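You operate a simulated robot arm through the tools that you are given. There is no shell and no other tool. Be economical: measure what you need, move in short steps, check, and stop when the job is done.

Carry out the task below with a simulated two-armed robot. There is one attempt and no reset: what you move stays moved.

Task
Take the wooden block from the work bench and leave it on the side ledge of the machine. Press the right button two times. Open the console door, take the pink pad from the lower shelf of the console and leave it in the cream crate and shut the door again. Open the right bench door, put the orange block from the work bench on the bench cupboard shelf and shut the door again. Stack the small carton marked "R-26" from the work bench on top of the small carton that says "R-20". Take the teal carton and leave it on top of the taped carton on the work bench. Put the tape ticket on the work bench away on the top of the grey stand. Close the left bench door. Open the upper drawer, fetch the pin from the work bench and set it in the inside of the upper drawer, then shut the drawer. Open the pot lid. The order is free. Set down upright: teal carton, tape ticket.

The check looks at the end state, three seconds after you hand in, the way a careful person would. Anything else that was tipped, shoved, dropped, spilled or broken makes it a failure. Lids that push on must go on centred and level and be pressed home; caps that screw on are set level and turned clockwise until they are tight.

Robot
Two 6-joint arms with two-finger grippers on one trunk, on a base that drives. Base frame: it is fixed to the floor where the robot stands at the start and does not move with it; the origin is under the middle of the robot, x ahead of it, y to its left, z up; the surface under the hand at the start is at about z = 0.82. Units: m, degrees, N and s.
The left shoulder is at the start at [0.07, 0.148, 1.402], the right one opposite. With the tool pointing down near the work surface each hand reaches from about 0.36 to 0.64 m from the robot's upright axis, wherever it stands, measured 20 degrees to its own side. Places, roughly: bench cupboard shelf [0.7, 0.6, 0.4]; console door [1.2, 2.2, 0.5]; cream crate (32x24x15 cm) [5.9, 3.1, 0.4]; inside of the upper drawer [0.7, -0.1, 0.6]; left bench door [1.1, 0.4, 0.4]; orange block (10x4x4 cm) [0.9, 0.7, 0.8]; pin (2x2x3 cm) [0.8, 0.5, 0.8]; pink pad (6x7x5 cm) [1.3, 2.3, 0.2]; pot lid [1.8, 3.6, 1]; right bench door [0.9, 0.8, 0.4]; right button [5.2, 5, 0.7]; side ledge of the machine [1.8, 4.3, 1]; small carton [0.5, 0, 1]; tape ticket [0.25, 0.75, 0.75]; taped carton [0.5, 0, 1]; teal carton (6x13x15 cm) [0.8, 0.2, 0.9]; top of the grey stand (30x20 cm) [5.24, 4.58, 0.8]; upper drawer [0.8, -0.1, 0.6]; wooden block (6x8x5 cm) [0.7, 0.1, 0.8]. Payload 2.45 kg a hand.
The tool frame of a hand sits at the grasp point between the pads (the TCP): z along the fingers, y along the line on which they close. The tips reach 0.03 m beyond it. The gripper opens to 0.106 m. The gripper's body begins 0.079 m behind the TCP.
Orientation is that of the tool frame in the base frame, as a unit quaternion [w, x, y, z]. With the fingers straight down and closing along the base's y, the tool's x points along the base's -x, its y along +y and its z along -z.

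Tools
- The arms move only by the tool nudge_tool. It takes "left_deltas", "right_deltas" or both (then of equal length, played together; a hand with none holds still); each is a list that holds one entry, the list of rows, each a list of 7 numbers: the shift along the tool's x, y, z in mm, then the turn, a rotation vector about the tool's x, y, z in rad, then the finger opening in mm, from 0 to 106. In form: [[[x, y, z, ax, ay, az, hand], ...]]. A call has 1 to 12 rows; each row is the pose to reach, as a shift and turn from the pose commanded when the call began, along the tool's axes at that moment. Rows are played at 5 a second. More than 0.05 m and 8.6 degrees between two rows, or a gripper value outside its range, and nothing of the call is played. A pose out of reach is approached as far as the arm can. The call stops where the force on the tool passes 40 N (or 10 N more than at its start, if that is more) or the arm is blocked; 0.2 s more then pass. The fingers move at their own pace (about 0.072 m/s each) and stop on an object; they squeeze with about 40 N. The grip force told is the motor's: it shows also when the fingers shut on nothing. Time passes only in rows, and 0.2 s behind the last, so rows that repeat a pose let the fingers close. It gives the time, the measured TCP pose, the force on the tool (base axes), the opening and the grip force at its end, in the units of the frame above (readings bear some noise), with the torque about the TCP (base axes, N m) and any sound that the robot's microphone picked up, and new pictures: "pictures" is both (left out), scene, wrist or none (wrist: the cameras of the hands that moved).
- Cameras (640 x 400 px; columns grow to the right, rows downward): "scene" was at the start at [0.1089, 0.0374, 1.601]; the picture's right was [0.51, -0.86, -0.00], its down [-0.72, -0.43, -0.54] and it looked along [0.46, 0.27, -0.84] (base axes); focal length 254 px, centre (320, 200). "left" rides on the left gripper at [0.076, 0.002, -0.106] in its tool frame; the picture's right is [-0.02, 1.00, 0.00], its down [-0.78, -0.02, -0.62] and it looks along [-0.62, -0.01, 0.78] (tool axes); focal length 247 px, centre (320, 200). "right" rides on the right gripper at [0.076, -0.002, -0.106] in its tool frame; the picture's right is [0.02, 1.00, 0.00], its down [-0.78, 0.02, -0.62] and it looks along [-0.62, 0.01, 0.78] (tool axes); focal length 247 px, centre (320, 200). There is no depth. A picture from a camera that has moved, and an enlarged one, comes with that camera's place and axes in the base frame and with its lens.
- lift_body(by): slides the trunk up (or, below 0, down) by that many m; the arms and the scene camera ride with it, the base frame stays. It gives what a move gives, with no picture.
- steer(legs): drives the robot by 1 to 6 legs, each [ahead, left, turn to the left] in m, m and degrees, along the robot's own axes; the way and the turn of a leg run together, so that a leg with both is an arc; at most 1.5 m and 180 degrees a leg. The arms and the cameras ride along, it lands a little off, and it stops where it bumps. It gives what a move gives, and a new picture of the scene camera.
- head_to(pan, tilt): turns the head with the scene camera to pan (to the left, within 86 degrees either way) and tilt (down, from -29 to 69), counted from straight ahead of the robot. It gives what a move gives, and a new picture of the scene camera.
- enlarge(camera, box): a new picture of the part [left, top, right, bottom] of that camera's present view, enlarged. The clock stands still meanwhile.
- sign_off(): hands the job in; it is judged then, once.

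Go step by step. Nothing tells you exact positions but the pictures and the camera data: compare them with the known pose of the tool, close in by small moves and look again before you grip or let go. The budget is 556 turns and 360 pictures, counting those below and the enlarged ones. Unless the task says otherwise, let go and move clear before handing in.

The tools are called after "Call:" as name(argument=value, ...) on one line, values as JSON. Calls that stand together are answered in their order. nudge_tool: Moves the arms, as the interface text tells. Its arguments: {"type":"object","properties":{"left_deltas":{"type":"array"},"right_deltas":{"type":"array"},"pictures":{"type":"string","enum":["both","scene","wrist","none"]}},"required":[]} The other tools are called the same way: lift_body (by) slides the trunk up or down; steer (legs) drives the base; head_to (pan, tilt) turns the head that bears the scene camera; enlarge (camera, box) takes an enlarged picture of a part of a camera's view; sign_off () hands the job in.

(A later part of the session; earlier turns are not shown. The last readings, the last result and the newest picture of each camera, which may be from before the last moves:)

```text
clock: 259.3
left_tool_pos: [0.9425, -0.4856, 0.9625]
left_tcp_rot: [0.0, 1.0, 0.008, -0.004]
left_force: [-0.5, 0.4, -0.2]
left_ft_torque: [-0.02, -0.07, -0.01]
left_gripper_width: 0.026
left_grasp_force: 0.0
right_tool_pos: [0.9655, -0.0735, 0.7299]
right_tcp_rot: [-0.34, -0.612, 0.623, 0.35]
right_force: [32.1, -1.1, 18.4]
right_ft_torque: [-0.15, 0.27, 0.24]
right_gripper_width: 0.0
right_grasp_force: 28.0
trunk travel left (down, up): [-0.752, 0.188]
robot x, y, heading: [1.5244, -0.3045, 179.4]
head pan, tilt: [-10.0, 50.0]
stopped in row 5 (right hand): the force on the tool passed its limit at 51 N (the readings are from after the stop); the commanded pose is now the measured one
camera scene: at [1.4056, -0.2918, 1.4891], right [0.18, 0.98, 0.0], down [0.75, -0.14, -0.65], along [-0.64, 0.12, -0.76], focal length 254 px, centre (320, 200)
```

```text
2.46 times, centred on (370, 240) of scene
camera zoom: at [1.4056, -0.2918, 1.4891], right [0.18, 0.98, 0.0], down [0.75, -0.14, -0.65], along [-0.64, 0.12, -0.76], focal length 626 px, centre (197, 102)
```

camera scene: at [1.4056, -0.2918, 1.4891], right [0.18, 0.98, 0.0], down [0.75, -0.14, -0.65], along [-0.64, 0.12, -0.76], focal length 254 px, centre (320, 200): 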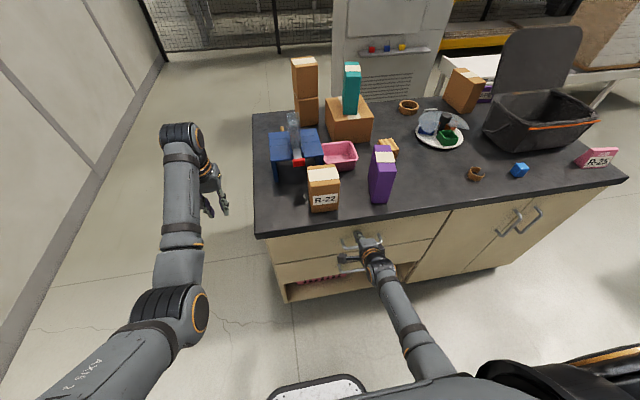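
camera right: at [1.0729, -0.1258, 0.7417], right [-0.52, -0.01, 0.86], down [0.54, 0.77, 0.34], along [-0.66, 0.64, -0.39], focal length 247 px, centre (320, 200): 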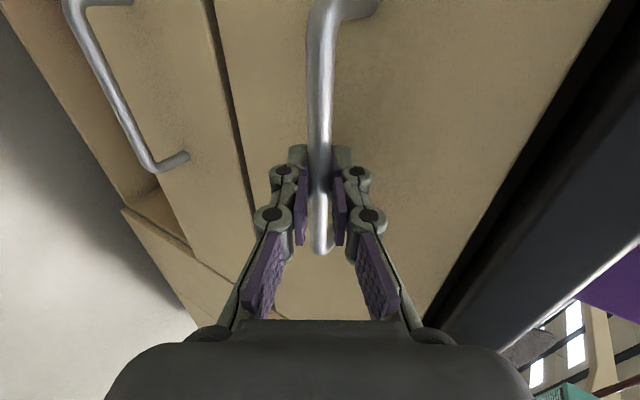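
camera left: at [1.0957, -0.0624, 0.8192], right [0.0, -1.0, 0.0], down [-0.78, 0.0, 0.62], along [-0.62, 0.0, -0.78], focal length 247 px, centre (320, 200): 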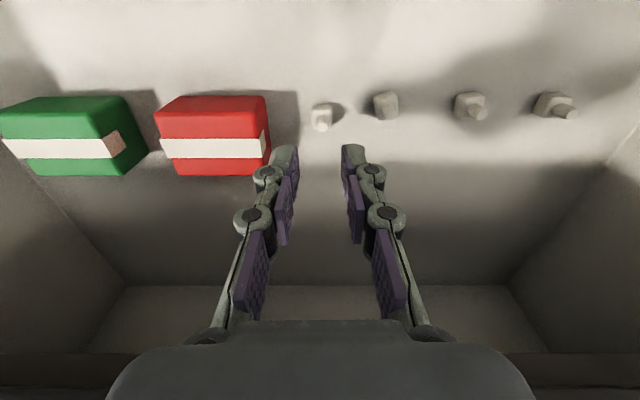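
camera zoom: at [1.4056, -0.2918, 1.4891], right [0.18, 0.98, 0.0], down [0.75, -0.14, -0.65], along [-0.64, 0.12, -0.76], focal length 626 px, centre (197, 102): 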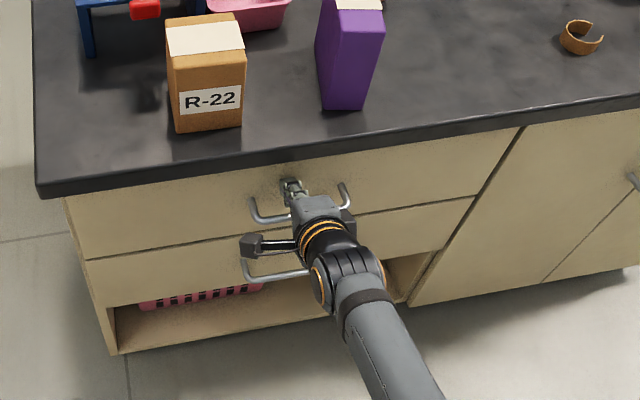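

The drawer is shut. Next I fetch the wooden block from this side with the left hand.

Call:
steer(legs=[[-0.06, 0, 0]])

Call:
lift_body(by=0.17)

Call:
steer(legs=[[0, -0.62, 0]])

Call:
steer(legs=[[0.22, 0, 0]])

Call:
enlarge(camera="left", box=[0, 0, 640, 400])

```text
clock: 260.3
left_tool_pos: [0.9964, -0.4879, 0.9576]
left_tcp_rot: [0.0, 1.0, 0.009, -0.001]
left_force: [-0.1, -0.2, -0.1]
left_ft_torque: [-0.02, -0.01, -0.01]
left_gripper_width: 0.026
left_grasp_force: 0.0
right_tool_pos: [1.0173, -0.076, 0.7251]
right_tcp_rot: [-0.339, -0.614, 0.623, 0.347]
right_force: [-0.6, -0.5, 0.1]
right_ft_torque: [0.0, 0.0, 0.02]
right_gripper_width: 0.0001
right_grasp_force: 28.7
trunk travel left (down, up): [-0.752, 0.188]
robot x, y, heading: [1.5895, -0.3082, 179.6]
head pan, tilt: [-10.0, 50.0]
camera scene: at [1.4548, -0.2912, 1.4877], right [0.18, 0.98, 0.0], down [0.75, -0.14, -0.64], along [-0.63, 0.12, -0.77], focal length 254 px, centre (320, 200)
```

scene: 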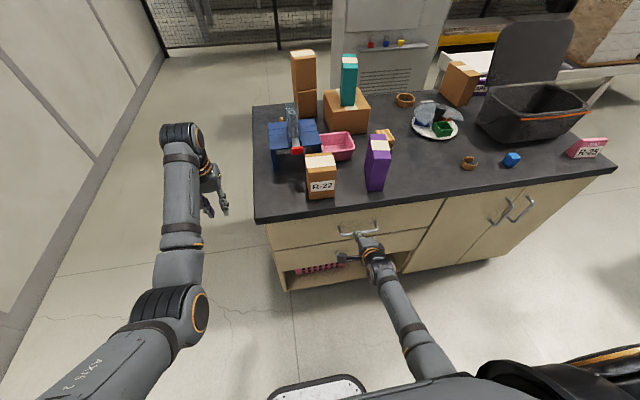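

```text
clock: 262.2
left_tool_pos: [0.999, -0.4872, 1.1287]
left_tcp_rot: [0.0, 1.0, 0.009, -0.003]
left_force: [0.8, 0.0, 0.0]
left_ft_torque: [0.01, 0.0, -0.03]
left_gripper_width: 0.0259
left_grasp_force: 0.0
right_tool_pos: [1.0181, -0.0762, 0.8975]
right_tcp_rot: [-0.34, -0.612, 0.623, 0.348]
right_force: [0.0, -0.6, 1.9]
right_ft_torque: [0.0, 0.01, 0.02]
right_gripper_width: 0.0
right_grasp_force: 28.5
trunk travel left (down, up): [-0.922, 0.018]
robot x, y, heading: [1.5865, -0.3045, 179.6]
head pan, tilt: [-10.0, 50.0]
```

```text
clock: 265.6
left_tool_pos: [1.0017, 0.124, 1.1281]
left_tcp_rot: [-0.001, 1.0, 0.009, -0.003]
left_force: [-0.9, -0.6, 1.0]
left_ft_torque: [0.01, 0.0, -0.01]
left_gripper_width: 0.026
left_grasp_force: 0.1
right_tool_pos: [1.0232, 0.5372, 0.8976]
right_tcp_rot: [-0.34, -0.614, 0.622, 0.348]
right_force: [-0.6, 0.2, 0.2]
right_ft_torque: [0.0, -0.01, -0.03]
right_gripper_width: 0.0003
right_grasp_force: 28.7
trunk travel left (down, up): [-0.922, 0.018]
robot x, y, heading: [1.5882, 0.3079, 179.5]
head pan, tilt: [-10.0, 50.0]
camera scene: at [1.4615, 0.3206, 1.6581], right [0.18, 0.98, 0.0], down [0.75, -0.14, -0.64], along [-0.63, 0.12, -0.77], focal length 254 px, centre (320, 200)
```

scene: 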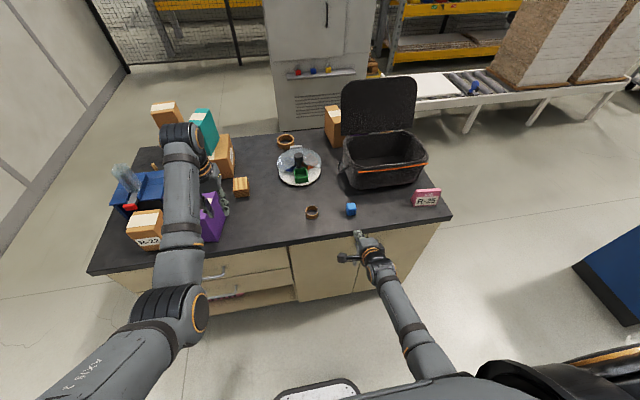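

```text
clock: 267.3
left_tool_pos: [0.7894, 0.1261, 1.131]
left_tcp_rot: [0.0, 1.0, 0.009, -0.003]
left_force: [-0.3, 0.1, 0.4]
left_ft_torque: [0.03, 0.01, 0.01]
left_gripper_width: 0.026
left_grasp_force: 0.1
right_tool_pos: [0.8095, 0.5392, 0.8983]
right_tcp_rot: [-0.341, -0.613, 0.622, 0.349]
right_force: [1.2, -0.2, 1.0]
right_ft_torque: [0.02, 0.02, -0.01]
right_gripper_width: 0.0002
right_grasp_force: 28.4
trunk travel left (down, up): [-0.922, 0.018]
robot x, y, heading: [1.3744, 0.306, 179.8]
head pan, tilt: [-10.0, 50.0]
camera scene: at [1.2497, 0.3235, 1.6584], right [0.18, 0.98, 0.0], down [0.75, -0.14, -0.64], along [-0.63, 0.12, -0.76], focal length 254 px, centre (320, 200)
```

scene: 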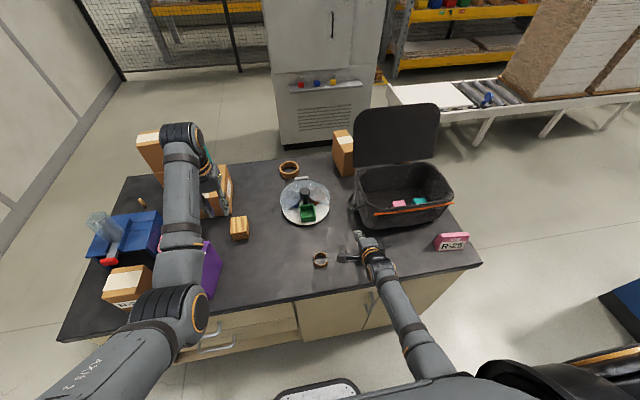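

```text
1.00 times, centred on (320, 200) of left (not enlarged: the box is as wide or as high as the picture)
camera zoom: at [0.8659, 0.1265, 1.2364], right [0.0, -1.0, 0.0], down [-0.78, 0.0, 0.63], along [-0.63, 0.0, -0.78], focal length 247 px, centre (320, 200)
```

zoom: 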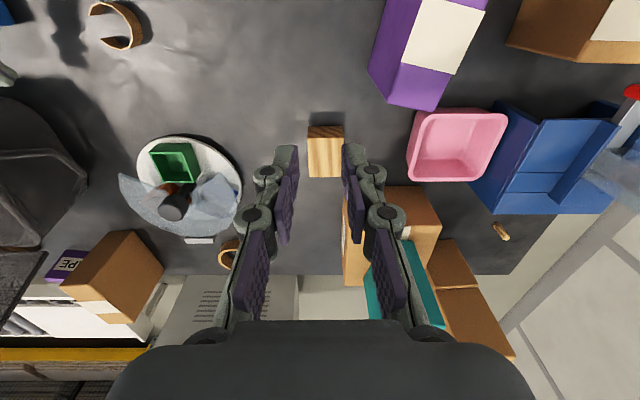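

Call:
nudge_tool(right_deltas=[[[0, 0, -30, 0, 0, 0, 0], [0, 0, -60, 0, 0, 0, 0], [0, 0, -90, 0, 0, 0, 0], [0, 0, -110, 0, 0, 0, 0]]], left_deltas=[[[0, 0, 20, 0, 0, 0, 90], [0, 3, 50, 0, 0, 0, 90], [0, 6, 80, 0, 0, 0, 90], [0, 9, 110, 0, 0, 0, 90]]], pictures="none")

Call:
steer(legs=[[0.085, 0, 0]])

```text
clock: 268.3
left_tool_pos: [0.7858, 0.1158, 1.0175]
left_tcp_rot: [-0.002, 1.0, 0.007, -0.002]
left_force: [0.2, 0.1, -0.2]
left_ft_torque: [0.0, 0.04, 0.0]
left_gripper_width: 0.0901
left_grasp_force: 0.1
right_tool_pos: [0.9012, 0.5379, 0.9548]
right_tcp_rot: [-0.34, -0.613, 0.622, 0.348]
right_force: [0.5, -0.2, 0.4]
right_ft_torque: [-0.02, 0.0, -0.01]
right_gripper_width: 0.0002
right_grasp_force: 29.2
trunk travel left (down, up): [-0.922, 0.018]
robot x, y, heading: [1.3733, 0.3051, 179.3]
head pan, tilt: [-10.0, 50.0]
```

```text
clock: 269.4
left_tool_pos: [0.703, 0.1174, 1.0202]
left_tcp_rot: [0.0, 1.0, 0.009, -0.004]
left_force: [0.2, -0.7, -0.9]
left_ft_torque: [0.0, 0.0, 0.0]
left_gripper_width: 0.0902
left_grasp_force: 0.1
right_tool_pos: [0.8188, 0.5392, 0.9551]
right_tcp_rot: [-0.34, -0.612, 0.623, 0.349]
right_force: [0.4, -0.3, 0.3]
right_ft_torque: [-0.01, 0.0, 0.0]
right_gripper_width: 0.0002
right_grasp_force: 29.0
trunk travel left (down, up): [-0.922, 0.018]
robot x, y, heading: [1.2902, 0.3097, 179.6]
head pan, tilt: [-10.0, 50.0]
camera scene: at [1.1673, 0.3243, 1.6586], right [0.18, 0.98, 0.0], down [0.75, -0.14, -0.65], along [-0.63, 0.12, -0.76], focal length 254 px, centre (320, 200)
```

scene: 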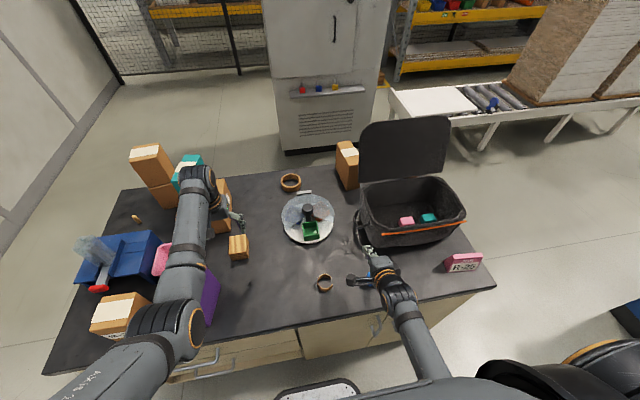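

Call:
lift_body(by=-0.05)

Call:
nudge_tool(left_deltas=[[[-15, 0, 25, 0, 0, 0, 90], [-30, 0, 50, 0, 0, 0, 90], [-40, 0, 75, 0, 0, 0, 90], [-40, 0, 75, 0, 0, 0, 90]]], pictures="wrist")

```text
clock: 270.3
left_tool_pos: [0.7004, 0.1183, 0.968]
left_tcp_rot: [0.0, 1.0, 0.009, -0.001]
left_force: [-0.4, 1.1, -0.7]
left_ft_torque: [0.02, -0.02, 0.0]
left_gripper_width: 0.09
left_grasp_force: 0.0
right_tool_pos: [0.817, 0.5387, 0.9034]
right_tcp_rot: [-0.339, -0.613, 0.623, 0.347]
right_force: [0.7, 1.0, -0.3]
right_ft_torque: [-0.06, -0.01, 0.03]
right_gripper_width: 0.0
right_grasp_force: 27.8
trunk travel left (down, up): [-0.872, 0.068]
robot x, y, heading: [1.2842, 0.311, 179.8]
head pan, tilt: [-10.0, 50.0]
```

```text
clock: 271.3
left_tool_pos: [0.6634, 0.1171, 0.8956]
left_tcp_rot: [0.0, 1.0, 0.008, -0.002]
left_force: [0.3, 0.7, 0.0]
left_ft_torque: [0.01, 0.02, -0.03]
left_gripper_width: 0.09
left_grasp_force: 0.1
left hand out of reach, approached as far as the arm can: row 3, 4
right_tool_pos: [0.8167, 0.54, 0.904]
right_tcp_rot: [-0.341, -0.613, 0.622, 0.348]
right_force: [-0.1, 0.2, -0.6]
right_ft_torque: [0.0, 0.0, -0.02]
right_gripper_width: 0.0
right_grasp_force: 28.8
trunk travel left (down, up): [-0.872, 0.068]
robot x, y, heading: [1.2895, 0.3101, 179.7]
head pan, tilt: [-10.0, 50.0]
camera left: at [0.7405, 0.1163, 1.0031], right [0.0, -1.0, 0.0], down [-0.78, 0.0, 0.63], along [-0.63, 0.0, -0.78], focal length 247 px, centre (320, 200)
```

left: 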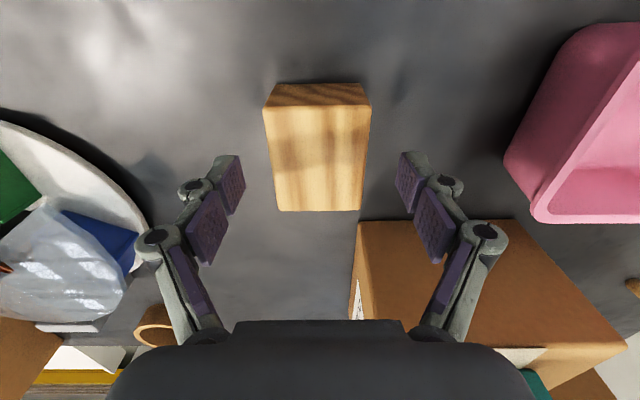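

Call:
nudge_tool(right_deltas=[[[0, 20, -12, 0, 0, 0, 0], [0, 43, -26, 0, 0, 0, 0]]], pictures="none")

Call:
lift_body(by=-0.04)

Call:
nudge_tool(left_deltas=[[[0, 0, 0, 0, 0, 0, 45], [0, 0, 0, 0, 0, 0, 45], [0, 0, 0, 0, 0, 0, 45]]], pictures="wrist")

```text
clock: 271.9
left_tool_pos: [0.6638, 0.1169, 0.8966]
left_tcp_rot: [0.0, 1.0, 0.009, -0.003]
left_force: [-0.5, 0.2, 0.7]
left_ft_torque: [-0.04, -0.02, 0.0]
left_gripper_width: 0.0901
left_grasp_force: 0.1
right_tool_pos: [0.8167, 0.5371, 0.9548]
right_tcp_rot: [-0.339, -0.613, 0.623, 0.348]
right_force: [0.2, 0.2, 0.1]
right_ft_torque: [0.0, 0.0, -0.01]
right_gripper_width: 0.0001
right_grasp_force: 28.9
trunk travel left (down, up): [-0.872, 0.068]
robot x, y, heading: [1.2876, 0.3075, 179.4]
head pan, tilt: [-10.0, 50.0]
```

```text
clock: 272.8
left_tool_pos: [0.6648, 0.1174, 0.8566]
left_tcp_rot: [0.0, 1.0, 0.008, -0.003]
left_force: [-0.1, -0.1, -0.3]
left_ft_torque: [0.01, 0.01, 0.02]
left_gripper_width: 0.09
left_grasp_force: 0.1
right_tool_pos: [0.817, 0.5378, 0.9148]
right_tcp_rot: [-0.339, -0.613, 0.623, 0.348]
right_force: [0.1, 0.2, 0.3]
right_ft_torque: [-0.03, -0.01, 0.0]
right_gripper_width: 0.0001
right_grasp_force: 28.1
trunk travel left (down, up): [-0.832, 0.108]
robot x, y, heading: [1.2871, 0.3078, 179.5]
head pan, tilt: [-10.0, 50.0]
```

```text
clock: 273.6
left_tool_pos: [0.6636, 0.1171, 0.8573]
left_tcp_rot: [0.0, 1.0, 0.008, -0.003]
left_force: [-1.0, 0.3, 1.4]
left_ft_torque: [0.1, -0.08, 0.05]
left_gripper_width: 0.0593
left_grasp_force: 39.2
right_tool_pos: [0.816, 0.5393, 0.9129]
right_tcp_rot: [-0.339, -0.612, 0.624, 0.349]
right_force: [0.4, -0.1, -0.4]
right_ft_torque: [-0.01, 0.03, -0.01]
right_gripper_width: 0.0
right_grasp_force: 29.2
trunk travel left (down, up): [-0.832, 0.108]
robot x, y, heading: [1.2871, 0.3081, 179.4]
head pan, tilt: [-10.0, 50.0]
camera left: at [0.7406, 0.1167, 0.9631], right [0.0, -1.0, 0.0], down [-0.78, 0.0, 0.63], along [-0.63, 0.0, -0.78], focal length 247 px, centre (320, 200)
```

left: 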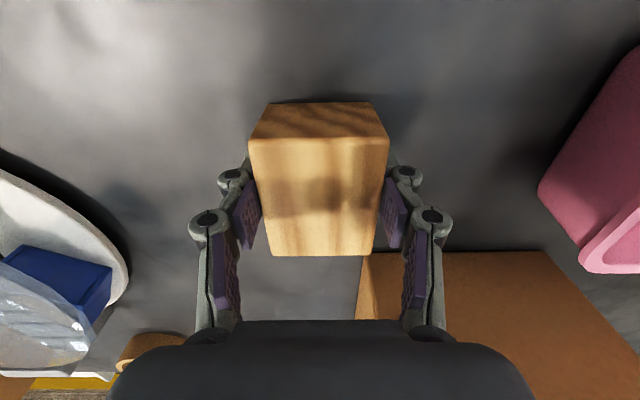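

Wooden block is held. I lift, back out, and drive around the left end of the bench to reach the tape ticket.

Call:
lift_body(by=0.1)

Call:
nudge_tool(left_deltas=[[[0, 0, -40, 0, 0, 0, 45], [10, 0, -80, 0, 0, 0, 45], [30, 0, -110, 0, 0, 0, 45]]], pictures="none")

Call:
steer(legs=[[-0.3, 0, 0]])

```text
clock: 274.9
left_tool_pos: [0.6644, 0.1174, 0.9562]
left_tcp_rot: [0.0, 1.0, 0.009, -0.001]
left_force: [-0.6, 0.3, -1.1]
left_ft_torque: [0.04, -0.03, 0.04]
left_gripper_width: 0.059
left_grasp_force: 40.5
right_tool_pos: [0.8161, 0.537, 1.015]
right_tcp_rot: [-0.339, -0.613, 0.623, 0.349]
right_force: [-0.5, -0.4, 0.0]
right_ft_torque: [0.01, 0.02, 0.03]
right_gripper_width: 0.0
right_grasp_force: 28.6
trunk travel left (down, up): [-0.932, 0.008]
robot x, y, heading: [1.2912, 0.3099, 179.7]
head pan, tilt: [-10.0, 50.0]
```

```text
clock: 275.7
left_tool_pos: [0.6945, 0.1164, 1.0684]
left_tcp_rot: [0.0, 1.0, 0.008, -0.002]
left_force: [0.5, 0.7, -1.3]
left_ft_torque: [0.03, -0.03, 0.0]
left_gripper_width: 0.0591
left_grasp_force: 40.3
right_tool_pos: [0.8167, 0.5376, 1.0146]
right_tcp_rot: [-0.34, -0.612, 0.623, 0.348]
right_force: [-0.3, -0.1, -0.3]
right_ft_torque: [-0.02, 0.01, -0.03]
right_gripper_width: 0.0002
right_grasp_force: 28.6
trunk travel left (down, up): [-0.932, 0.008]
robot x, y, heading: [1.2889, 0.3069, 179.6]
head pan, tilt: [-10.0, 50.0]
```

```text
clock: 277.7
left_tool_pos: [0.9913, 0.1111, 1.066]
left_tcp_rot: [0.0, 1.0, 0.013, -0.001]
left_force: [-0.3, -0.1, -0.7]
left_ft_torque: [0.0, -0.03, -0.03]
left_gripper_width: 0.059
left_grasp_force: 40.0
right_tool_pos: [1.1118, 0.5331, 1.0133]
right_tcp_rot: [-0.339, -0.615, 0.622, 0.346]
right_force: [0.5, 0.0, -1.2]
right_ft_torque: [-0.02, -0.01, -0.01]
right_gripper_width: 0.0
right_grasp_force: 28.2
trunk travel left (down, up): [-0.932, 0.008]
robot x, y, heading: [1.5872, 0.3081, 179.9]
head pan, tilt: [-10.0, 50.0]
camera scene: at [1.457, 0.3221, 1.6678], right [0.17, 0.98, 0.0], down [0.76, -0.13, -0.64], along [-0.63, 0.11, -0.77], focal length 254 px, centre (320, 200)
```

scene: 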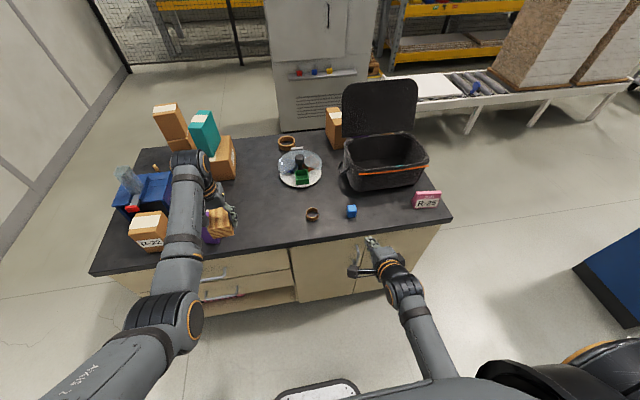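

Call:
steer(legs=[[0, -1.1, 0], [1.05, 0, 0], [0, -0.25, 0], [0, 0, 90]])

Call:
head_to(pan=-15, tilt=45)

```text
clock: 293.6
left_tool_pos: [0.7336, 1.0348, 1.0676]
left_tcp_rot: [0.001, 0.686, 0.728, -0.001]
left_force: [0.1, -0.6, -2.3]
left_ft_torque: [0.0, 0.0, 0.02]
left_gripper_width: 0.0591
left_grasp_force: 40.3
right_tool_pos: [0.3081, 1.14, 1.0143]
right_tcp_rot: [0.487, 0.873, 0.01, 0.004]
right_force: [0.2, 0.6, -0.7]
right_ft_torque: [0.0, -0.02, 0.05]
right_gripper_width: 0.0002
right_grasp_force: 28.7
trunk travel left (down, up): [-0.932, 0.008]
robot x, y, heading: [0.5181, 1.6227, -88.2]
head pan, tilt: [-10.0, 50.0]
camera scene: at [0.5072, 1.4965, 1.6681], right [-0.99, 0.14, 0.0], down [0.11, 0.76, -0.64], along [-0.09, -0.64, -0.77], focal length 254 px, centre (320, 200)
```

scene: 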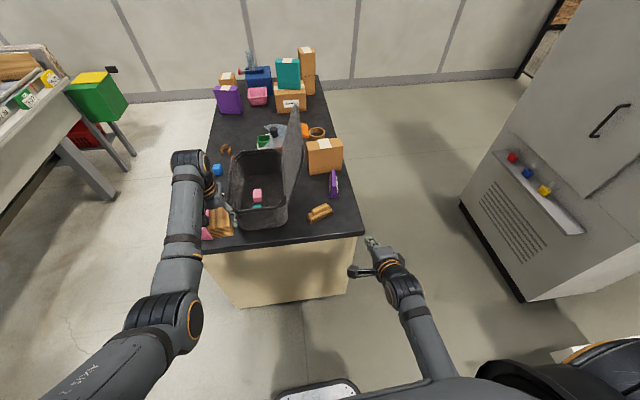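

```text
clock: 294.2
left_tool_pos: [0.7334, 1.0345, 1.0666]
left_tcp_rot: [0.002, 0.686, 0.727, -0.002]
left_force: [-0.1, 0.0, -0.9]
left_ft_torque: [0.02, -0.01, -0.01]
left_gripper_width: 0.0592
left_grasp_force: 40.0
right_tool_pos: [0.3062, 1.1403, 1.0139]
right_tcp_rot: [0.486, 0.874, 0.01, 0.005]
right_force: [-0.8, 0.5, -0.8]
right_ft_torque: [-0.02, -0.04, 0.03]
right_gripper_width: 0.0
right_grasp_force: 28.8
trunk travel left (down, up): [-0.932, 0.008]
robot x, y, heading: [0.5176, 1.6221, -88.0]
head pan, tilt: [-15.0, 45.0]
camera scene: at [0.4999, 1.4935, 1.675], right [-0.97, 0.23, 0.0], down [0.16, 0.69, -0.71], along [-0.16, -0.69, -0.71], focal length 254 px, centre (320, 200)
```

scene: 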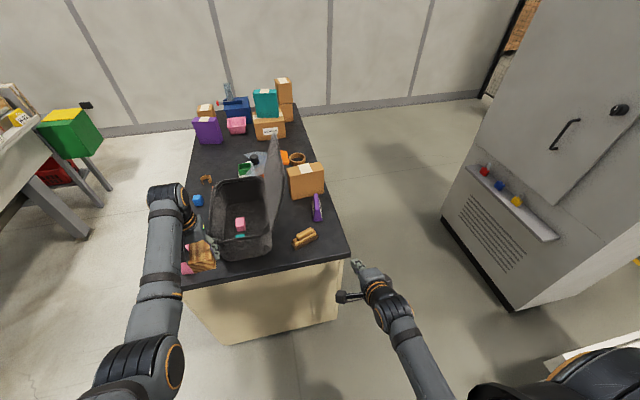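

Call:
enlarge(camera="scene", box=[260, 150, 370, 260])

```text
3.64 times, centred on (315, 205) of scene
camera zoom: at [0.4999, 1.4935, 1.675], right [-0.97, 0.23, 0.0], down [0.16, 0.69, -0.71], along [-0.16, -0.69, -0.71], focal length 925 px, centre (338, 182)
```

zoom: 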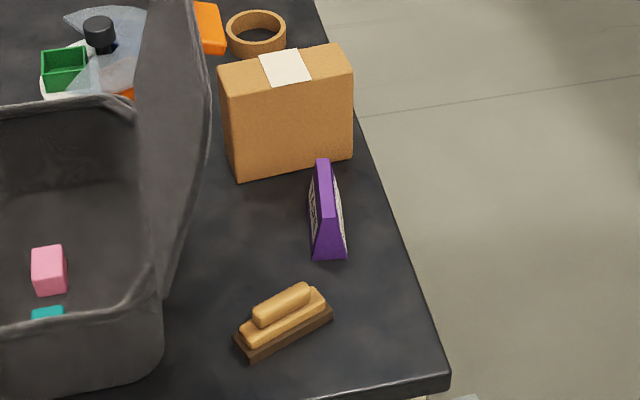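

The ticket is a small wedge-shaped stand (≈10 cm long in y, 4 cm base, 7 cm tall) at about (0.341, 0.738). I straighten the right hand to tool-down.

Call:
nudge_tool(right_deltas=[[[0, 0, 0, 0, 0, -0.13, 30], [0, 0, 0, 0, 0, -0.26, 60], [0, 0, 0, 0, 0, -0.39, 80], [0, 0, 0, 0, 0, -0.52, 80], [0, 0, 0, 0, 0, -0.65, 80], [0, 0, 0, 0, 0, -0.78, 80], [0, 0, 0, 0, 0, -0.91, 80], [0, 0, 0, 0, 0, -1.04, 80], [0, 0, 0, 0, 0, -1.17, 80], [0, 0, 0, 0, 0, -1.3, 80], [0, 0, 0, 0, 0, -1.43, 80], [0, 0, 0, 0, 0, -1.56, 80]]], pictures="none")

Call:
nudge_tool(right_deltas=[[[-5, 0, 0, 0, 0.13, 0, 80], [-10, 0, 0, 0, 0.26, 0, 80], [-15, 0, 0, 0, 0.39, 0, 80], [-20, 0, 0, 0, 0.52, 0, 80], [-25, 0, 0, 0, 0.65, 0, 80], [-30, 0, 0, 0, 0.78, 0, 80], [-35, 0, 0, 0, 0.91, 0, 80], [-40, 0, 0, 0, 1.04, 0, 80]]], pictures="scene")

```text
clock: 296.9
left_tool_pos: [0.7338, 1.0339, 1.0673]
left_tcp_rot: [0.0, 0.686, 0.727, -0.002]
left_force: [0.1, 0.2, -1.8]
left_ft_torque: [0.01, 0.02, 0.01]
left_gripper_width: 0.059
left_grasp_force: 40.5
right_tool_pos: [0.3072, 1.1399, 1.0131]
right_tcp_rot: [0.348, 0.613, 0.622, -0.341]
right_force: [0.5, 0.6, 0.0]
right_ft_torque: [0.0, -0.02, 0.03]
right_gripper_width: 0.0803
right_grasp_force: 0.0
trunk travel left (down, up): [-0.932, 0.008]
robot x, y, heading: [0.5187, 1.6209, -88.1]
head pan, tilt: [-15.0, 45.0]
```

```text
clock: 298.6
left_tool_pos: [0.733, 1.0332, 1.0651]
left_tcp_rot: [0.001, 0.686, 0.727, -0.002]
left_force: [0.6, 0.4, -1.4]
left_ft_torque: [-0.02, -0.02, 0.01]
left_gripper_width: 0.059
left_grasp_force: 40.1
right_tool_pos: [0.307, 1.1197, 1.0467]
right_tcp_rot: [-0.008, 0.702, 0.712, 0.011]
right_force: [-0.3, 0.6, -0.4]
right_ft_torque: [0.02, 0.0, 0.0]
right_gripper_width: 0.0799
right_grasp_force: 0.0
trunk travel left (down, up): [-0.932, 0.008]
robot x, y, heading: [0.518, 1.624, -88.2]
head pan, tilt: [-15.0, 45.0]
camera scene: at [0.5001, 1.4916, 1.6748], right [-0.97, 0.23, 0.0], down [0.16, 0.69, -0.71], along [-0.16, -0.69, -0.71], focal length 254 px, centre (320, 200)
```

scene: 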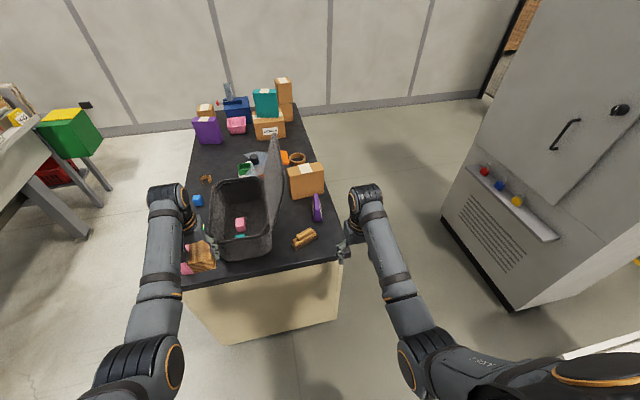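

Call:
steer(legs=[[0, 0, -1.9], [0, -0.068, 0], [0.28, 0, 0]])

Call:
enlarge(camera="right", box=[0, 0, 640, 400])

```text
clock: 301.6
left_tool_pos: [0.6502, 0.7472, 1.0676]
left_tcp_rot: [0.002, 0.697, 0.717, -0.002]
left_force: [0.5, 0.1, -0.4]
left_ft_torque: [-0.02, 0.02, 0.04]
left_gripper_width: 0.0591
left_grasp_force: 40.2
right_tool_pos: [0.2262, 0.8451, 1.0473]
right_tcp_rot: [-0.005, 0.711, 0.703, 0.01]
right_force: [-0.3, -0.2, 0.5]
right_ft_torque: [-0.02, 0.02, -0.01]
right_gripper_width: 0.08
right_grasp_force: 0.1
trunk travel left (down, up): [-0.932, 0.008]
robot x, y, heading: [0.4516, 1.3404, -89.7]
head pan, tilt: [-15.0, 45.0]
camera scene: at [0.4287, 1.2149, 1.6752], right [-0.97, 0.25, 0.0], down [0.18, 0.68, -0.71], along [-0.18, -0.68, -0.71], focal length 254 px, centre (320, 200)
```

scene: 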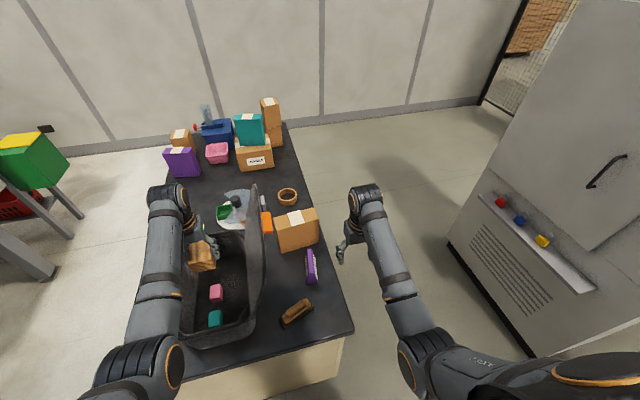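

```text
1.00 times, centred on (320, 200) of right (not enlarged: the box is as wide or as high as the picture)
camera zoom: at [0.2246, 0.9203, 1.1578], right [1.0, 0.01, 0.01], down [0.0, -0.8, 0.6], along [0.01, -0.6, -0.8], focal length 247 px, centre (320, 200)
```

zoom: 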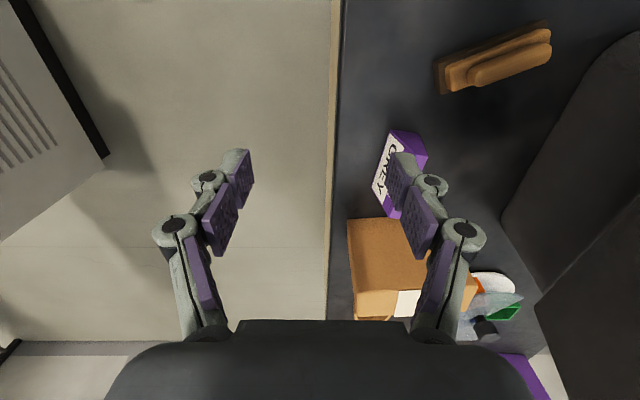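

Call:
nudge_tool(right_deltas=[[[-10, 30, 10, 0, 0, 0, 80], [-20, 60, 20, 0, 0, 0, 80], [-35, 90, 30, 0, 0, 0, 80], [-50, 115, 40, 0, 0, 0, 80], [-50, 115, 40, 0, 0, 0, 80]]], pictures="wrist")

```text
clock: 302.8
left_tool_pos: [0.651, 0.7465, 1.0679]
left_tcp_rot: [0.002, 0.697, 0.717, -0.001]
left_force: [0.2, 1.1, -1.7]
left_ft_torque: [0.01, 0.0, 0.01]
left_gripper_width: 0.0591
left_grasp_force: 40.2
right_tool_pos: [0.3423, 0.7944, 1.0087]
right_tcp_rot: [-0.007, 0.711, 0.703, 0.011]
right_force: [0.3, 0.3, -0.5]
right_ft_torque: [-0.03, -0.01, -0.01]
right_gripper_width: 0.08
right_grasp_force: 0.0
trunk travel left (down, up): [-0.932, 0.008]
robot x, y, heading: [0.4519, 1.3415, -89.8]
head pan, tilt: [-15.0, 45.0]
camera right: at [0.3407, 0.8677, 1.1183], right [1.0, 0.01, 0.01], down [0.0, -0.8, 0.6], along [0.01, -0.6, -0.8], focal length 247 px, centre (320, 200)
```

right: 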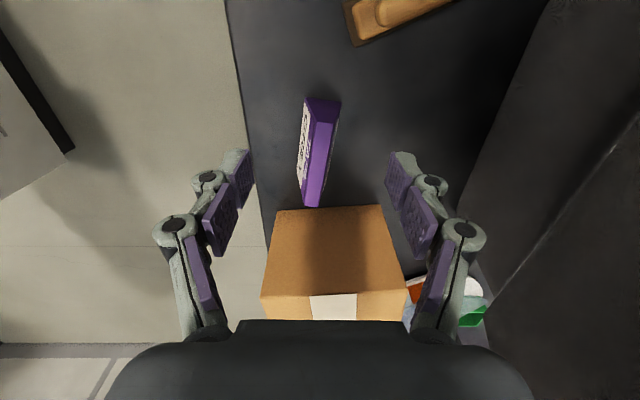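

Call:
nudge_tool(right_deltas=[[[-20, 0, 10, 0, 0, 0.05, 70], [-40, 0, 40, 0, 0, 0.1, 70], [-57, 0, 75, 0, 0, 0.1, 70], [-57, 0, 105, 0, 0, 0.1, 70], [-57, 0, 105, 0, 0, 0.1, 70]]], pictures="wrist")

```text
clock: 304.0
left_tool_pos: [0.6499, 0.7469, 1.0675]
left_tcp_rot: [0.002, 0.696, 0.718, -0.001]
left_force: [0.2, -1.2, -2.1]
left_ft_torque: [-0.01, -0.01, 0.03]
left_gripper_width: 0.059
left_grasp_force: 39.4
right_tool_pos: [0.3366, 0.7493, 0.9196]
right_tcp_rot: [-0.006, 0.746, 0.666, 0.01]
right_force: [0.6, -0.1, 0.7]
right_ft_torque: [0.0, 0.01, 0.02]
right_gripper_width: 0.0697
right_grasp_force: 0.0
right hand out of reach, approached as far as the arm can: row 3, 4, 5
trunk travel left (down, up): [-0.932, 0.008]
robot x, y, heading: [0.4494, 1.337, -89.8]
head pan, tilt: [-15.0, 45.0]
camera right: at [0.3421, 0.8253, 1.0293], right [1.0, -0.09, 0.0], down [-0.07, -0.79, 0.6], along [-0.05, -0.6, -0.8], focal length 247 px, centre (320, 200)
```

right: 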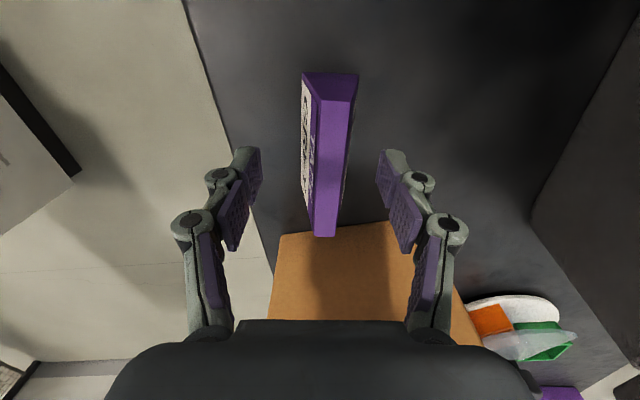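

Call:
lift_body(by=-0.06)

Call:
nudge_tool(right_deltas=[[[-6, 4, 0, 0, 0, 0, 70], [-12, 4, 3, 0, 0, 0, 70], [-12, 4, 3, 0, 0, 0, 70]]], pictures="wrist")

```text
clock: 305.0
left_tool_pos: [0.6508, 0.7462, 1.0072]
left_tcp_rot: [0.002, 0.696, 0.718, -0.001]
left_force: [0.5, 0.2, -0.9]
left_ft_torque: [-0.01, 0.01, 0.01]
left_gripper_width: 0.059
left_grasp_force: 39.9
right_tool_pos: [0.3365, 0.7504, 0.86]
right_tcp_rot: [-0.006, 0.745, 0.667, 0.01]
right_force: [-0.2, 0.4, 0.1]
right_ft_torque: [0.01, 0.02, 0.02]
right_gripper_width: 0.07
right_grasp_force: 0.0
trunk travel left (down, up): [-0.872, 0.068]
robot x, y, heading: [0.4505, 1.337, -89.7]
head pan, tilt: [-15.0, 45.0]
```

```text
clock: 305.8
left_tool_pos: [0.6492, 0.7475, 1.0065]
left_tcp_rot: [0.001, 0.697, 0.717, -0.002]
left_force: [-0.1, -0.2, -1.3]
left_ft_torque: [-0.01, 0.0, -0.02]
left_gripper_width: 0.059
left_grasp_force: 39.7
right_tool_pos: [0.3347, 0.7488, 0.8614]
right_tcp_rot: [-0.007, 0.746, 0.666, 0.01]
right_force: [-0.4, 0.4, -0.2]
right_ft_torque: [-0.02, 0.01, -0.01]
right_gripper_width: 0.0701
right_grasp_force: 0.0
right hand out of reach, approached as far as the arm can: row 1, 2, 3
trunk travel left (down, up): [-0.872, 0.068]
robot x, y, heading: [0.4496, 1.3359, -89.7]
head pan, tilt: [-15.0, 45.0]
camera right: at [0.3405, 0.8229, 0.972], right [1.0, -0.09, 0.0], down [-0.07, -0.8, 0.6], along [-0.05, -0.6, -0.8], focal length 247 px, centre (320, 200)
```

right: 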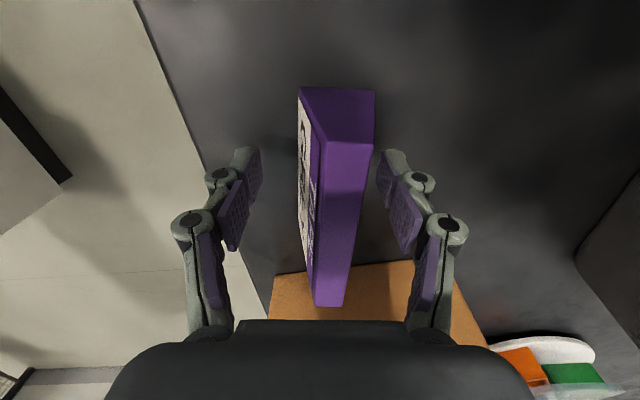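

Call:
nudge_tool(right_deltas=[[[0, 0, 0, 0, 0, 0, 40], [0, 0, 0, 0, 0, 0, 20], [0, 0, 0, 0, 0, 0, 10], [0, 0, 0, 0, 0, 0, 10], [0, 0, 0, 0, 0, 0, 10]]], pictures="wrist")

```text
clock: 307.0
left_tool_pos: [0.6505, 0.7459, 1.0081]
left_tcp_rot: [0.002, 0.697, 0.717, -0.001]
left_force: [0.1, -0.1, -1.5]
left_ft_torque: [0.03, -0.05, -0.01]
left_gripper_width: 0.0594
left_grasp_force: 39.8
right_tool_pos: [0.3344, 0.7488, 0.8619]
right_tcp_rot: [-0.008, 0.746, 0.666, 0.011]
right_force: [-0.4, -1.5, 0.5]
right_ft_torque: [0.01, 0.03, 0.01]
right_gripper_width: 0.0366
right_grasp_force: 40.2
trunk travel left (down, up): [-0.872, 0.068]
robot x, y, heading: [0.4503, 1.3393, -89.9]
head pan, tilt: [-15.0, 45.0]
camera right: at [0.3405, 0.8228, 0.9721], right [1.0, -0.09, 0.0], down [-0.07, -0.8, 0.6], along [-0.05, -0.6, -0.8], focal length 247 px, centre (320, 200)
```

right: 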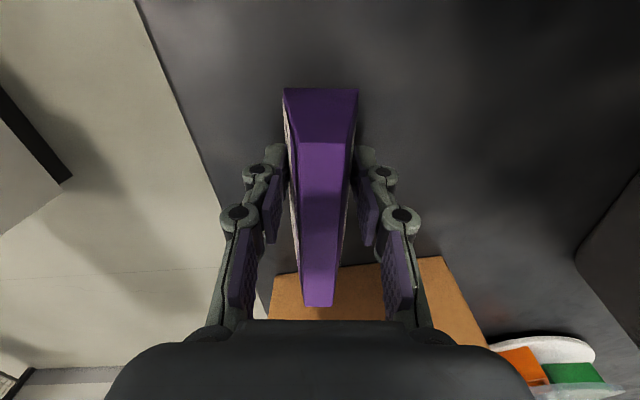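

Call:
lift_body(by=0.065)

Call:
enlarge(camera="right", box=[0, 0, 640, 400])

```text
clock: 308.0
left_tool_pos: [0.65, 0.7473, 1.0712]
left_tcp_rot: [0.002, 0.697, 0.717, -0.001]
left_force: [0.1, -0.4, -0.7]
left_ft_torque: [-0.04, -0.01, 0.0]
left_gripper_width: 0.0594
left_grasp_force: 40.4
right_tool_pos: [0.334, 0.7491, 0.9273]
right_tcp_rot: [-0.007, 0.745, 0.667, 0.011]
right_force: [-0.2, -0.1, -1.3]
right_ft_torque: [0.04, 0.01, 0.02]
right_gripper_width: 0.0366
right_grasp_force: 40.3
trunk travel left (down, up): [-0.937, 0.003]
robot x, y, heading: [0.4487, 1.3404, -89.6]
head pan, tilt: [-15.0, 45.0]
```

```text
1.00 times, centred on (320, 200) of right (not enlarged: the box is as wide or as high as the picture)
camera zoom: at [0.3405, 0.8226, 1.0368], right [1.0, -0.09, 0.0], down [-0.07, -0.8, 0.6], along [-0.05, -0.6, -0.8], focal length 247 px, centre (320, 200)
```

zoom: 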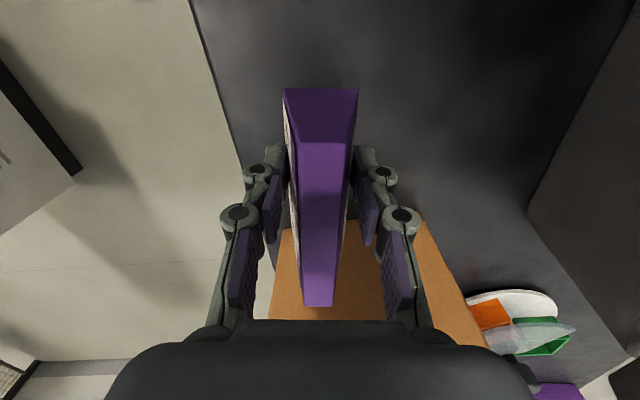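

Ticket held upright. I lift it more, back out, and turn towards the machines to survey.

Call:
nudge_tool(right_deltas=[[[0, 0, -35, 0, 0, 0, 10], [15, 0, -70, 0, 0, 0, 10], [30, 0, -95, 0, 0, 0, 10]]], pictures="none")

Call:
steer(legs=[[-0.4, -0.1, 0], [0, 0, -90], [0, 0, -90]])

Call:
head_to(pan=-30, tilt=15)

```text
clock: 308.8
left_tool_pos: [0.6514, 0.7467, 1.0718]
left_tcp_rot: [0.002, 0.697, 0.717, -0.003]
left_force: [0.9, 0.6, -1.8]
left_ft_torque: [0.0, 0.02, 0.0]
left_gripper_width: 0.0593
left_grasp_force: 40.0
right_tool_pos: [0.3362, 0.7774, 1.024]
right_tcp_rot: [-0.008, 0.746, 0.666, 0.011]
right_force: [0.8, 0.2, -0.2]
right_ft_torque: [-0.03, 0.03, 0.04]
right_gripper_width: 0.0363
right_grasp_force: 40.2
trunk travel left (down, up): [-0.937, 0.003]
robot x, y, heading: [0.4504, 1.3415, -89.8]
head pan, tilt: [-15.0, 45.0]
```

```text
clock: 319.0
left_tool_pos: [0.1415, 2.3283, 1.0724]
left_tcp_rot: [-0.002, 0.723, -0.69, 0.0]
left_force: [-0.4, -0.3, -1.3]
left_ft_torque: [0.01, -0.01, 0.03]
left_gripper_width: 0.0592
left_grasp_force: 40.3
right_tool_pos: [0.4553, 2.3048, 1.0249]
right_tcp_rot: [-0.01, -0.673, 0.739, -0.007]
right_force: [0.0, 1.1, 0.5]
right_ft_torque: [-0.02, -0.01, -0.01]
right_gripper_width: 0.0364
right_grasp_force: 40.3
trunk travel left (down, up): [-0.937, 0.003]
robot x, y, heading: [0.3523, 1.7392, 91.3]
head pan, tilt: [-15.0, 45.0]
camera scene: at [0.3682, 1.8704, 1.68], right [0.97, -0.24, 0.0], down [-0.17, -0.69, -0.71], along [0.17, 0.69, -0.71], focal length 254 px, centre (320, 200)
```

scene: 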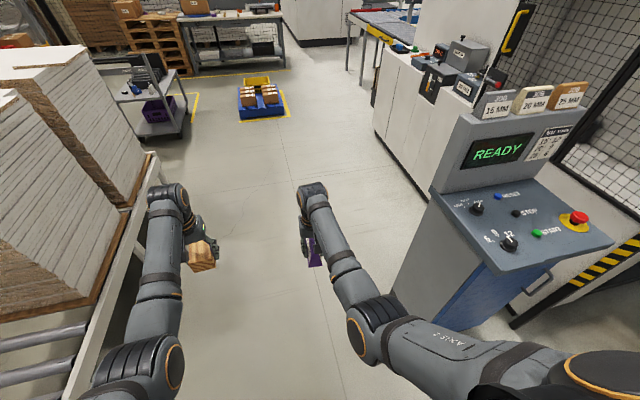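

```text
clock: 319.9
left_tool_pos: [0.1415, 2.3294, 1.0713]
left_tcp_rot: [-0.001, 0.723, -0.691, -0.002]
left_force: [0.9, -0.9, -0.7]
left_ft_torque: [-0.02, -0.02, 0.01]
left_gripper_width: 0.059
left_grasp_force: 39.9
right_tool_pos: [0.4564, 2.3047, 1.0249]
right_tcp_rot: [-0.01, -0.673, 0.74, -0.006]
right_force: [-1.2, 0.5, -0.5]
right_ft_torque: [0.01, 0.01, 0.01]
right_gripper_width: 0.0361
right_grasp_force: 40.4
trunk travel left (down, up): [-0.937, 0.003]
robot x, y, heading: [0.3496, 1.7364, 91.5]
head pan, tilt: [-30.0, 15.0]
camera scene: at [0.3942, 1.8734, 1.7267], right [0.88, -0.48, 0.0], down [-0.12, -0.23, -0.97], along [0.46, 0.85, -0.26], focal length 254 px, centre (320, 200)
```

scene: 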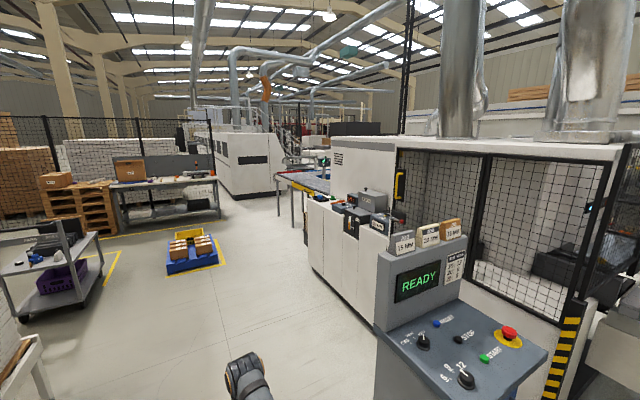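

The machine with the grey devices stands at x≈1.74, y 3.3–4.6. I drive along the aisle and face it.

Call:
steer(legs=[[1.2, -0.03, 0], [1.1, -0.03, 0], [0, 0, -91.3]])

Call:
head_to(pan=0, tilt=35)

```text
clock: 335.1
left_tool_pos: [0.9813, 4.2059, 1.0723]
left_tcp_rot: [0.002, 0.005, 1.0, -0.001]
left_force: [-0.8, 0.5, -1.0]
left_ft_torque: [-0.02, 0.01, -0.02]
left_gripper_width: 0.0593
left_grasp_force: 40.4
right_tool_pos: [0.9385, 3.8929, 1.025]
right_tcp_rot: [-0.012, 0.077, 0.997, 0.003]
right_force: [0.2, 0.4, -1.0]
right_ft_torque: [0.0, 0.03, 0.01]
right_gripper_width: 0.0356
right_grasp_force: 39.8
trunk travel left (down, up): [-0.937, 0.003]
robot x, y, heading: [0.3778, 4.0292, -1.7]
head pan, tilt: [-30.0, 15.0]
camera scene: at [0.5095, 3.9805, 1.7268], right [-0.53, -0.85, 0.0], down [-0.22, 0.14, -0.97], along [0.82, -0.51, -0.26], focal length 254 px, centre (320, 200)
```

scene: 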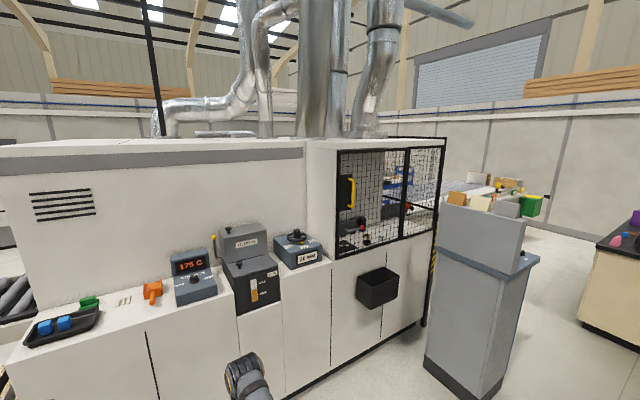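

```text
clock: 336.0
left_tool_pos: [0.981, 4.2058, 1.0716]
left_tcp_rot: [0.001, 0.004, 1.0, 0.0]
left_force: [-0.5, -0.3, -1.7]
left_ft_torque: [0.03, 0.0, 0.01]
left_gripper_width: 0.0594
left_grasp_force: 39.7
right_tool_pos: [0.9397, 3.8928, 1.0248]
right_tcp_rot: [-0.011, 0.076, 0.997, 0.003]
right_force: [-0.4, -0.2, -0.4]
right_ft_torque: [-0.01, 0.04, -0.02]
right_gripper_width: 0.0356
right_grasp_force: 40.4
trunk travel left (down, up): [-0.937, 0.003]
robot x, y, heading: [0.3854, 4.0303, -2.2]
head pan, tilt: [0.0, 35.0]
camera scene: at [0.5182, 4.0264, 1.6948], right [-0.04, -1.0, 0.0], down [-0.57, 0.02, -0.82], along [0.82, -0.03, -0.57], focal length 254 px, centre (320, 200)
```

scene: 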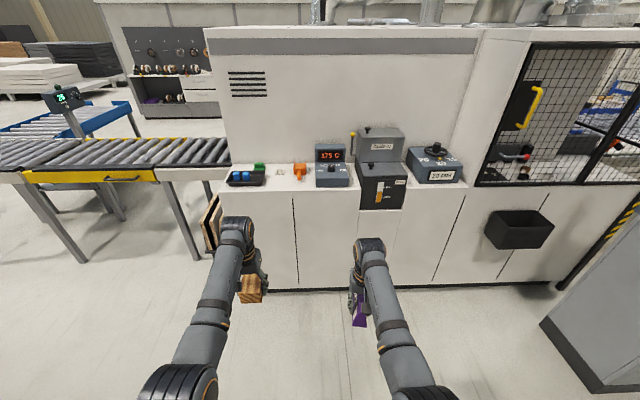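

Call:
enlarge(camera="scene", box=[210, 110, 480, 270])

```text
2.37 times, centred on (345, 190) of scene
camera zoom: at [0.5182, 4.0264, 1.6948], right [-0.04, -1.0, 0.0], down [-0.57, 0.02, -0.82], along [0.82, -0.03, -0.57], focal length 603 px, centre (261, 224)
```

zoom: 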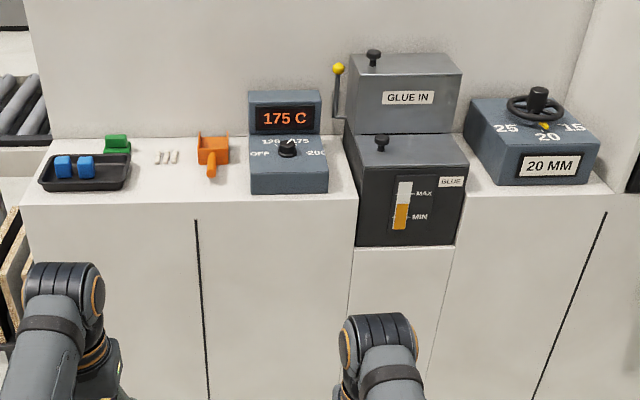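

The ledge (z≈0.925) has a free spot near (1.81, 4.215) between the tray and the orange item. I pull the right hand in, straighten heading, and approach.

Call:
nudge_tool(right_deltas=[[[30, 0, 0, 0, 0, 0, 10], [60, 0, 0, 0, 0, 0, 10], [90, 0, 10, 0, 0, 0, 10], [120, 0, 20, 0, 0, 0, 10]]], pictures="none")

Call:
steer(legs=[[0, 0, 2], [0.75, 0, 0]])

Call:
enlarge(camera="left", box=[0, 0, 640, 400])

```text
clock: 336.9
left_tool_pos: [0.9812, 4.2048, 1.0711]
left_tcp_rot: [0.002, 0.004, 1.0, 0.0]
left_force: [-0.8, 0.2, -2.6]
left_ft_torque: [0.03, 0.02, -0.02]
left_gripper_width: 0.0591
left_grasp_force: 39.5
right_tool_pos: [0.9327, 3.8448, 1.1026]
right_tcp_rot: [0.092, 0.091, 0.991, -0.043]
right_force: [0.3, -0.4, -0.8]
right_ft_torque: [-0.02, 0.06, 0.01]
right_gripper_width: 0.0355
right_grasp_force: 40.1
trunk travel left (down, up): [-0.937, 0.003]
robot x, y, heading: [0.3794, 4.0321, -2.2]
head pan, tilt: [0.0, 35.0]
stopped in row 4 (right hand): the arm was blocked; the commanded pose is now the measured one
```

```text
clock: 341.3
left_tool_pos: [1.7216, 4.2423, 1.0724]
left_tcp_rot: [0.003, -0.021, 1.0, 0.0]
left_force: [0.2, 0.0, -2.1]
left_ft_torque: [0.03, -0.02, -0.02]
left_gripper_width: 0.059
left_grasp_force: 40.3
right_tool_pos: [1.6911, 3.8817, 1.1013]
right_tcp_rot: [0.093, 0.066, 0.993, -0.042]
right_force: [-0.5, 0.4, 0.6]
right_ft_torque: [-0.04, 0.01, -0.01]
right_gripper_width: 0.0353
right_grasp_force: 40.5
trunk travel left (down, up): [-0.937, 0.003]
robot x, y, heading: [1.134, 4.0355, 0.8]
head pan, tilt: [0.0, 35.0]
camera scene: at [1.2684, 4.0399, 1.6949], right [0.02, -1.0, 0.0], down [-0.57, -0.01, -0.82], along [0.82, 0.01, -0.57], focal length 254 px, centre (320, 200)
```

scene: 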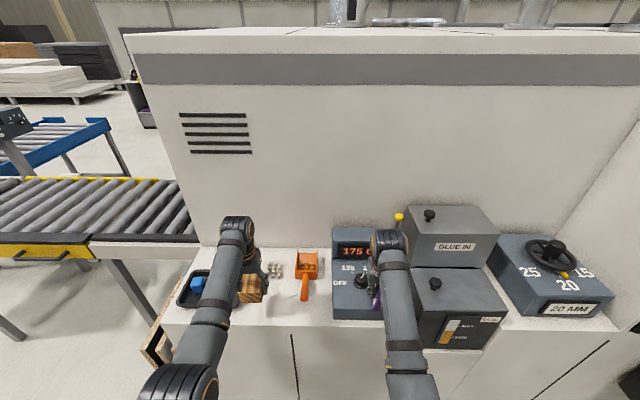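

```text
1.00 times, centred on (320, 200) of left (not enlarged: the box is as wide or as high as the picture)
camera zoom: at [1.6449, 4.2403, 1.1787], right [-0.02, 1.0, 0.0], down [0.78, 0.02, 0.63], along [0.62, 0.01, -0.78], focal length 247 px, centre (320, 200)
```

zoom: 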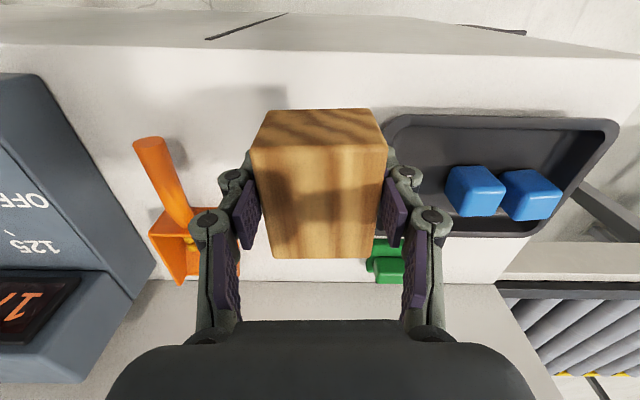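

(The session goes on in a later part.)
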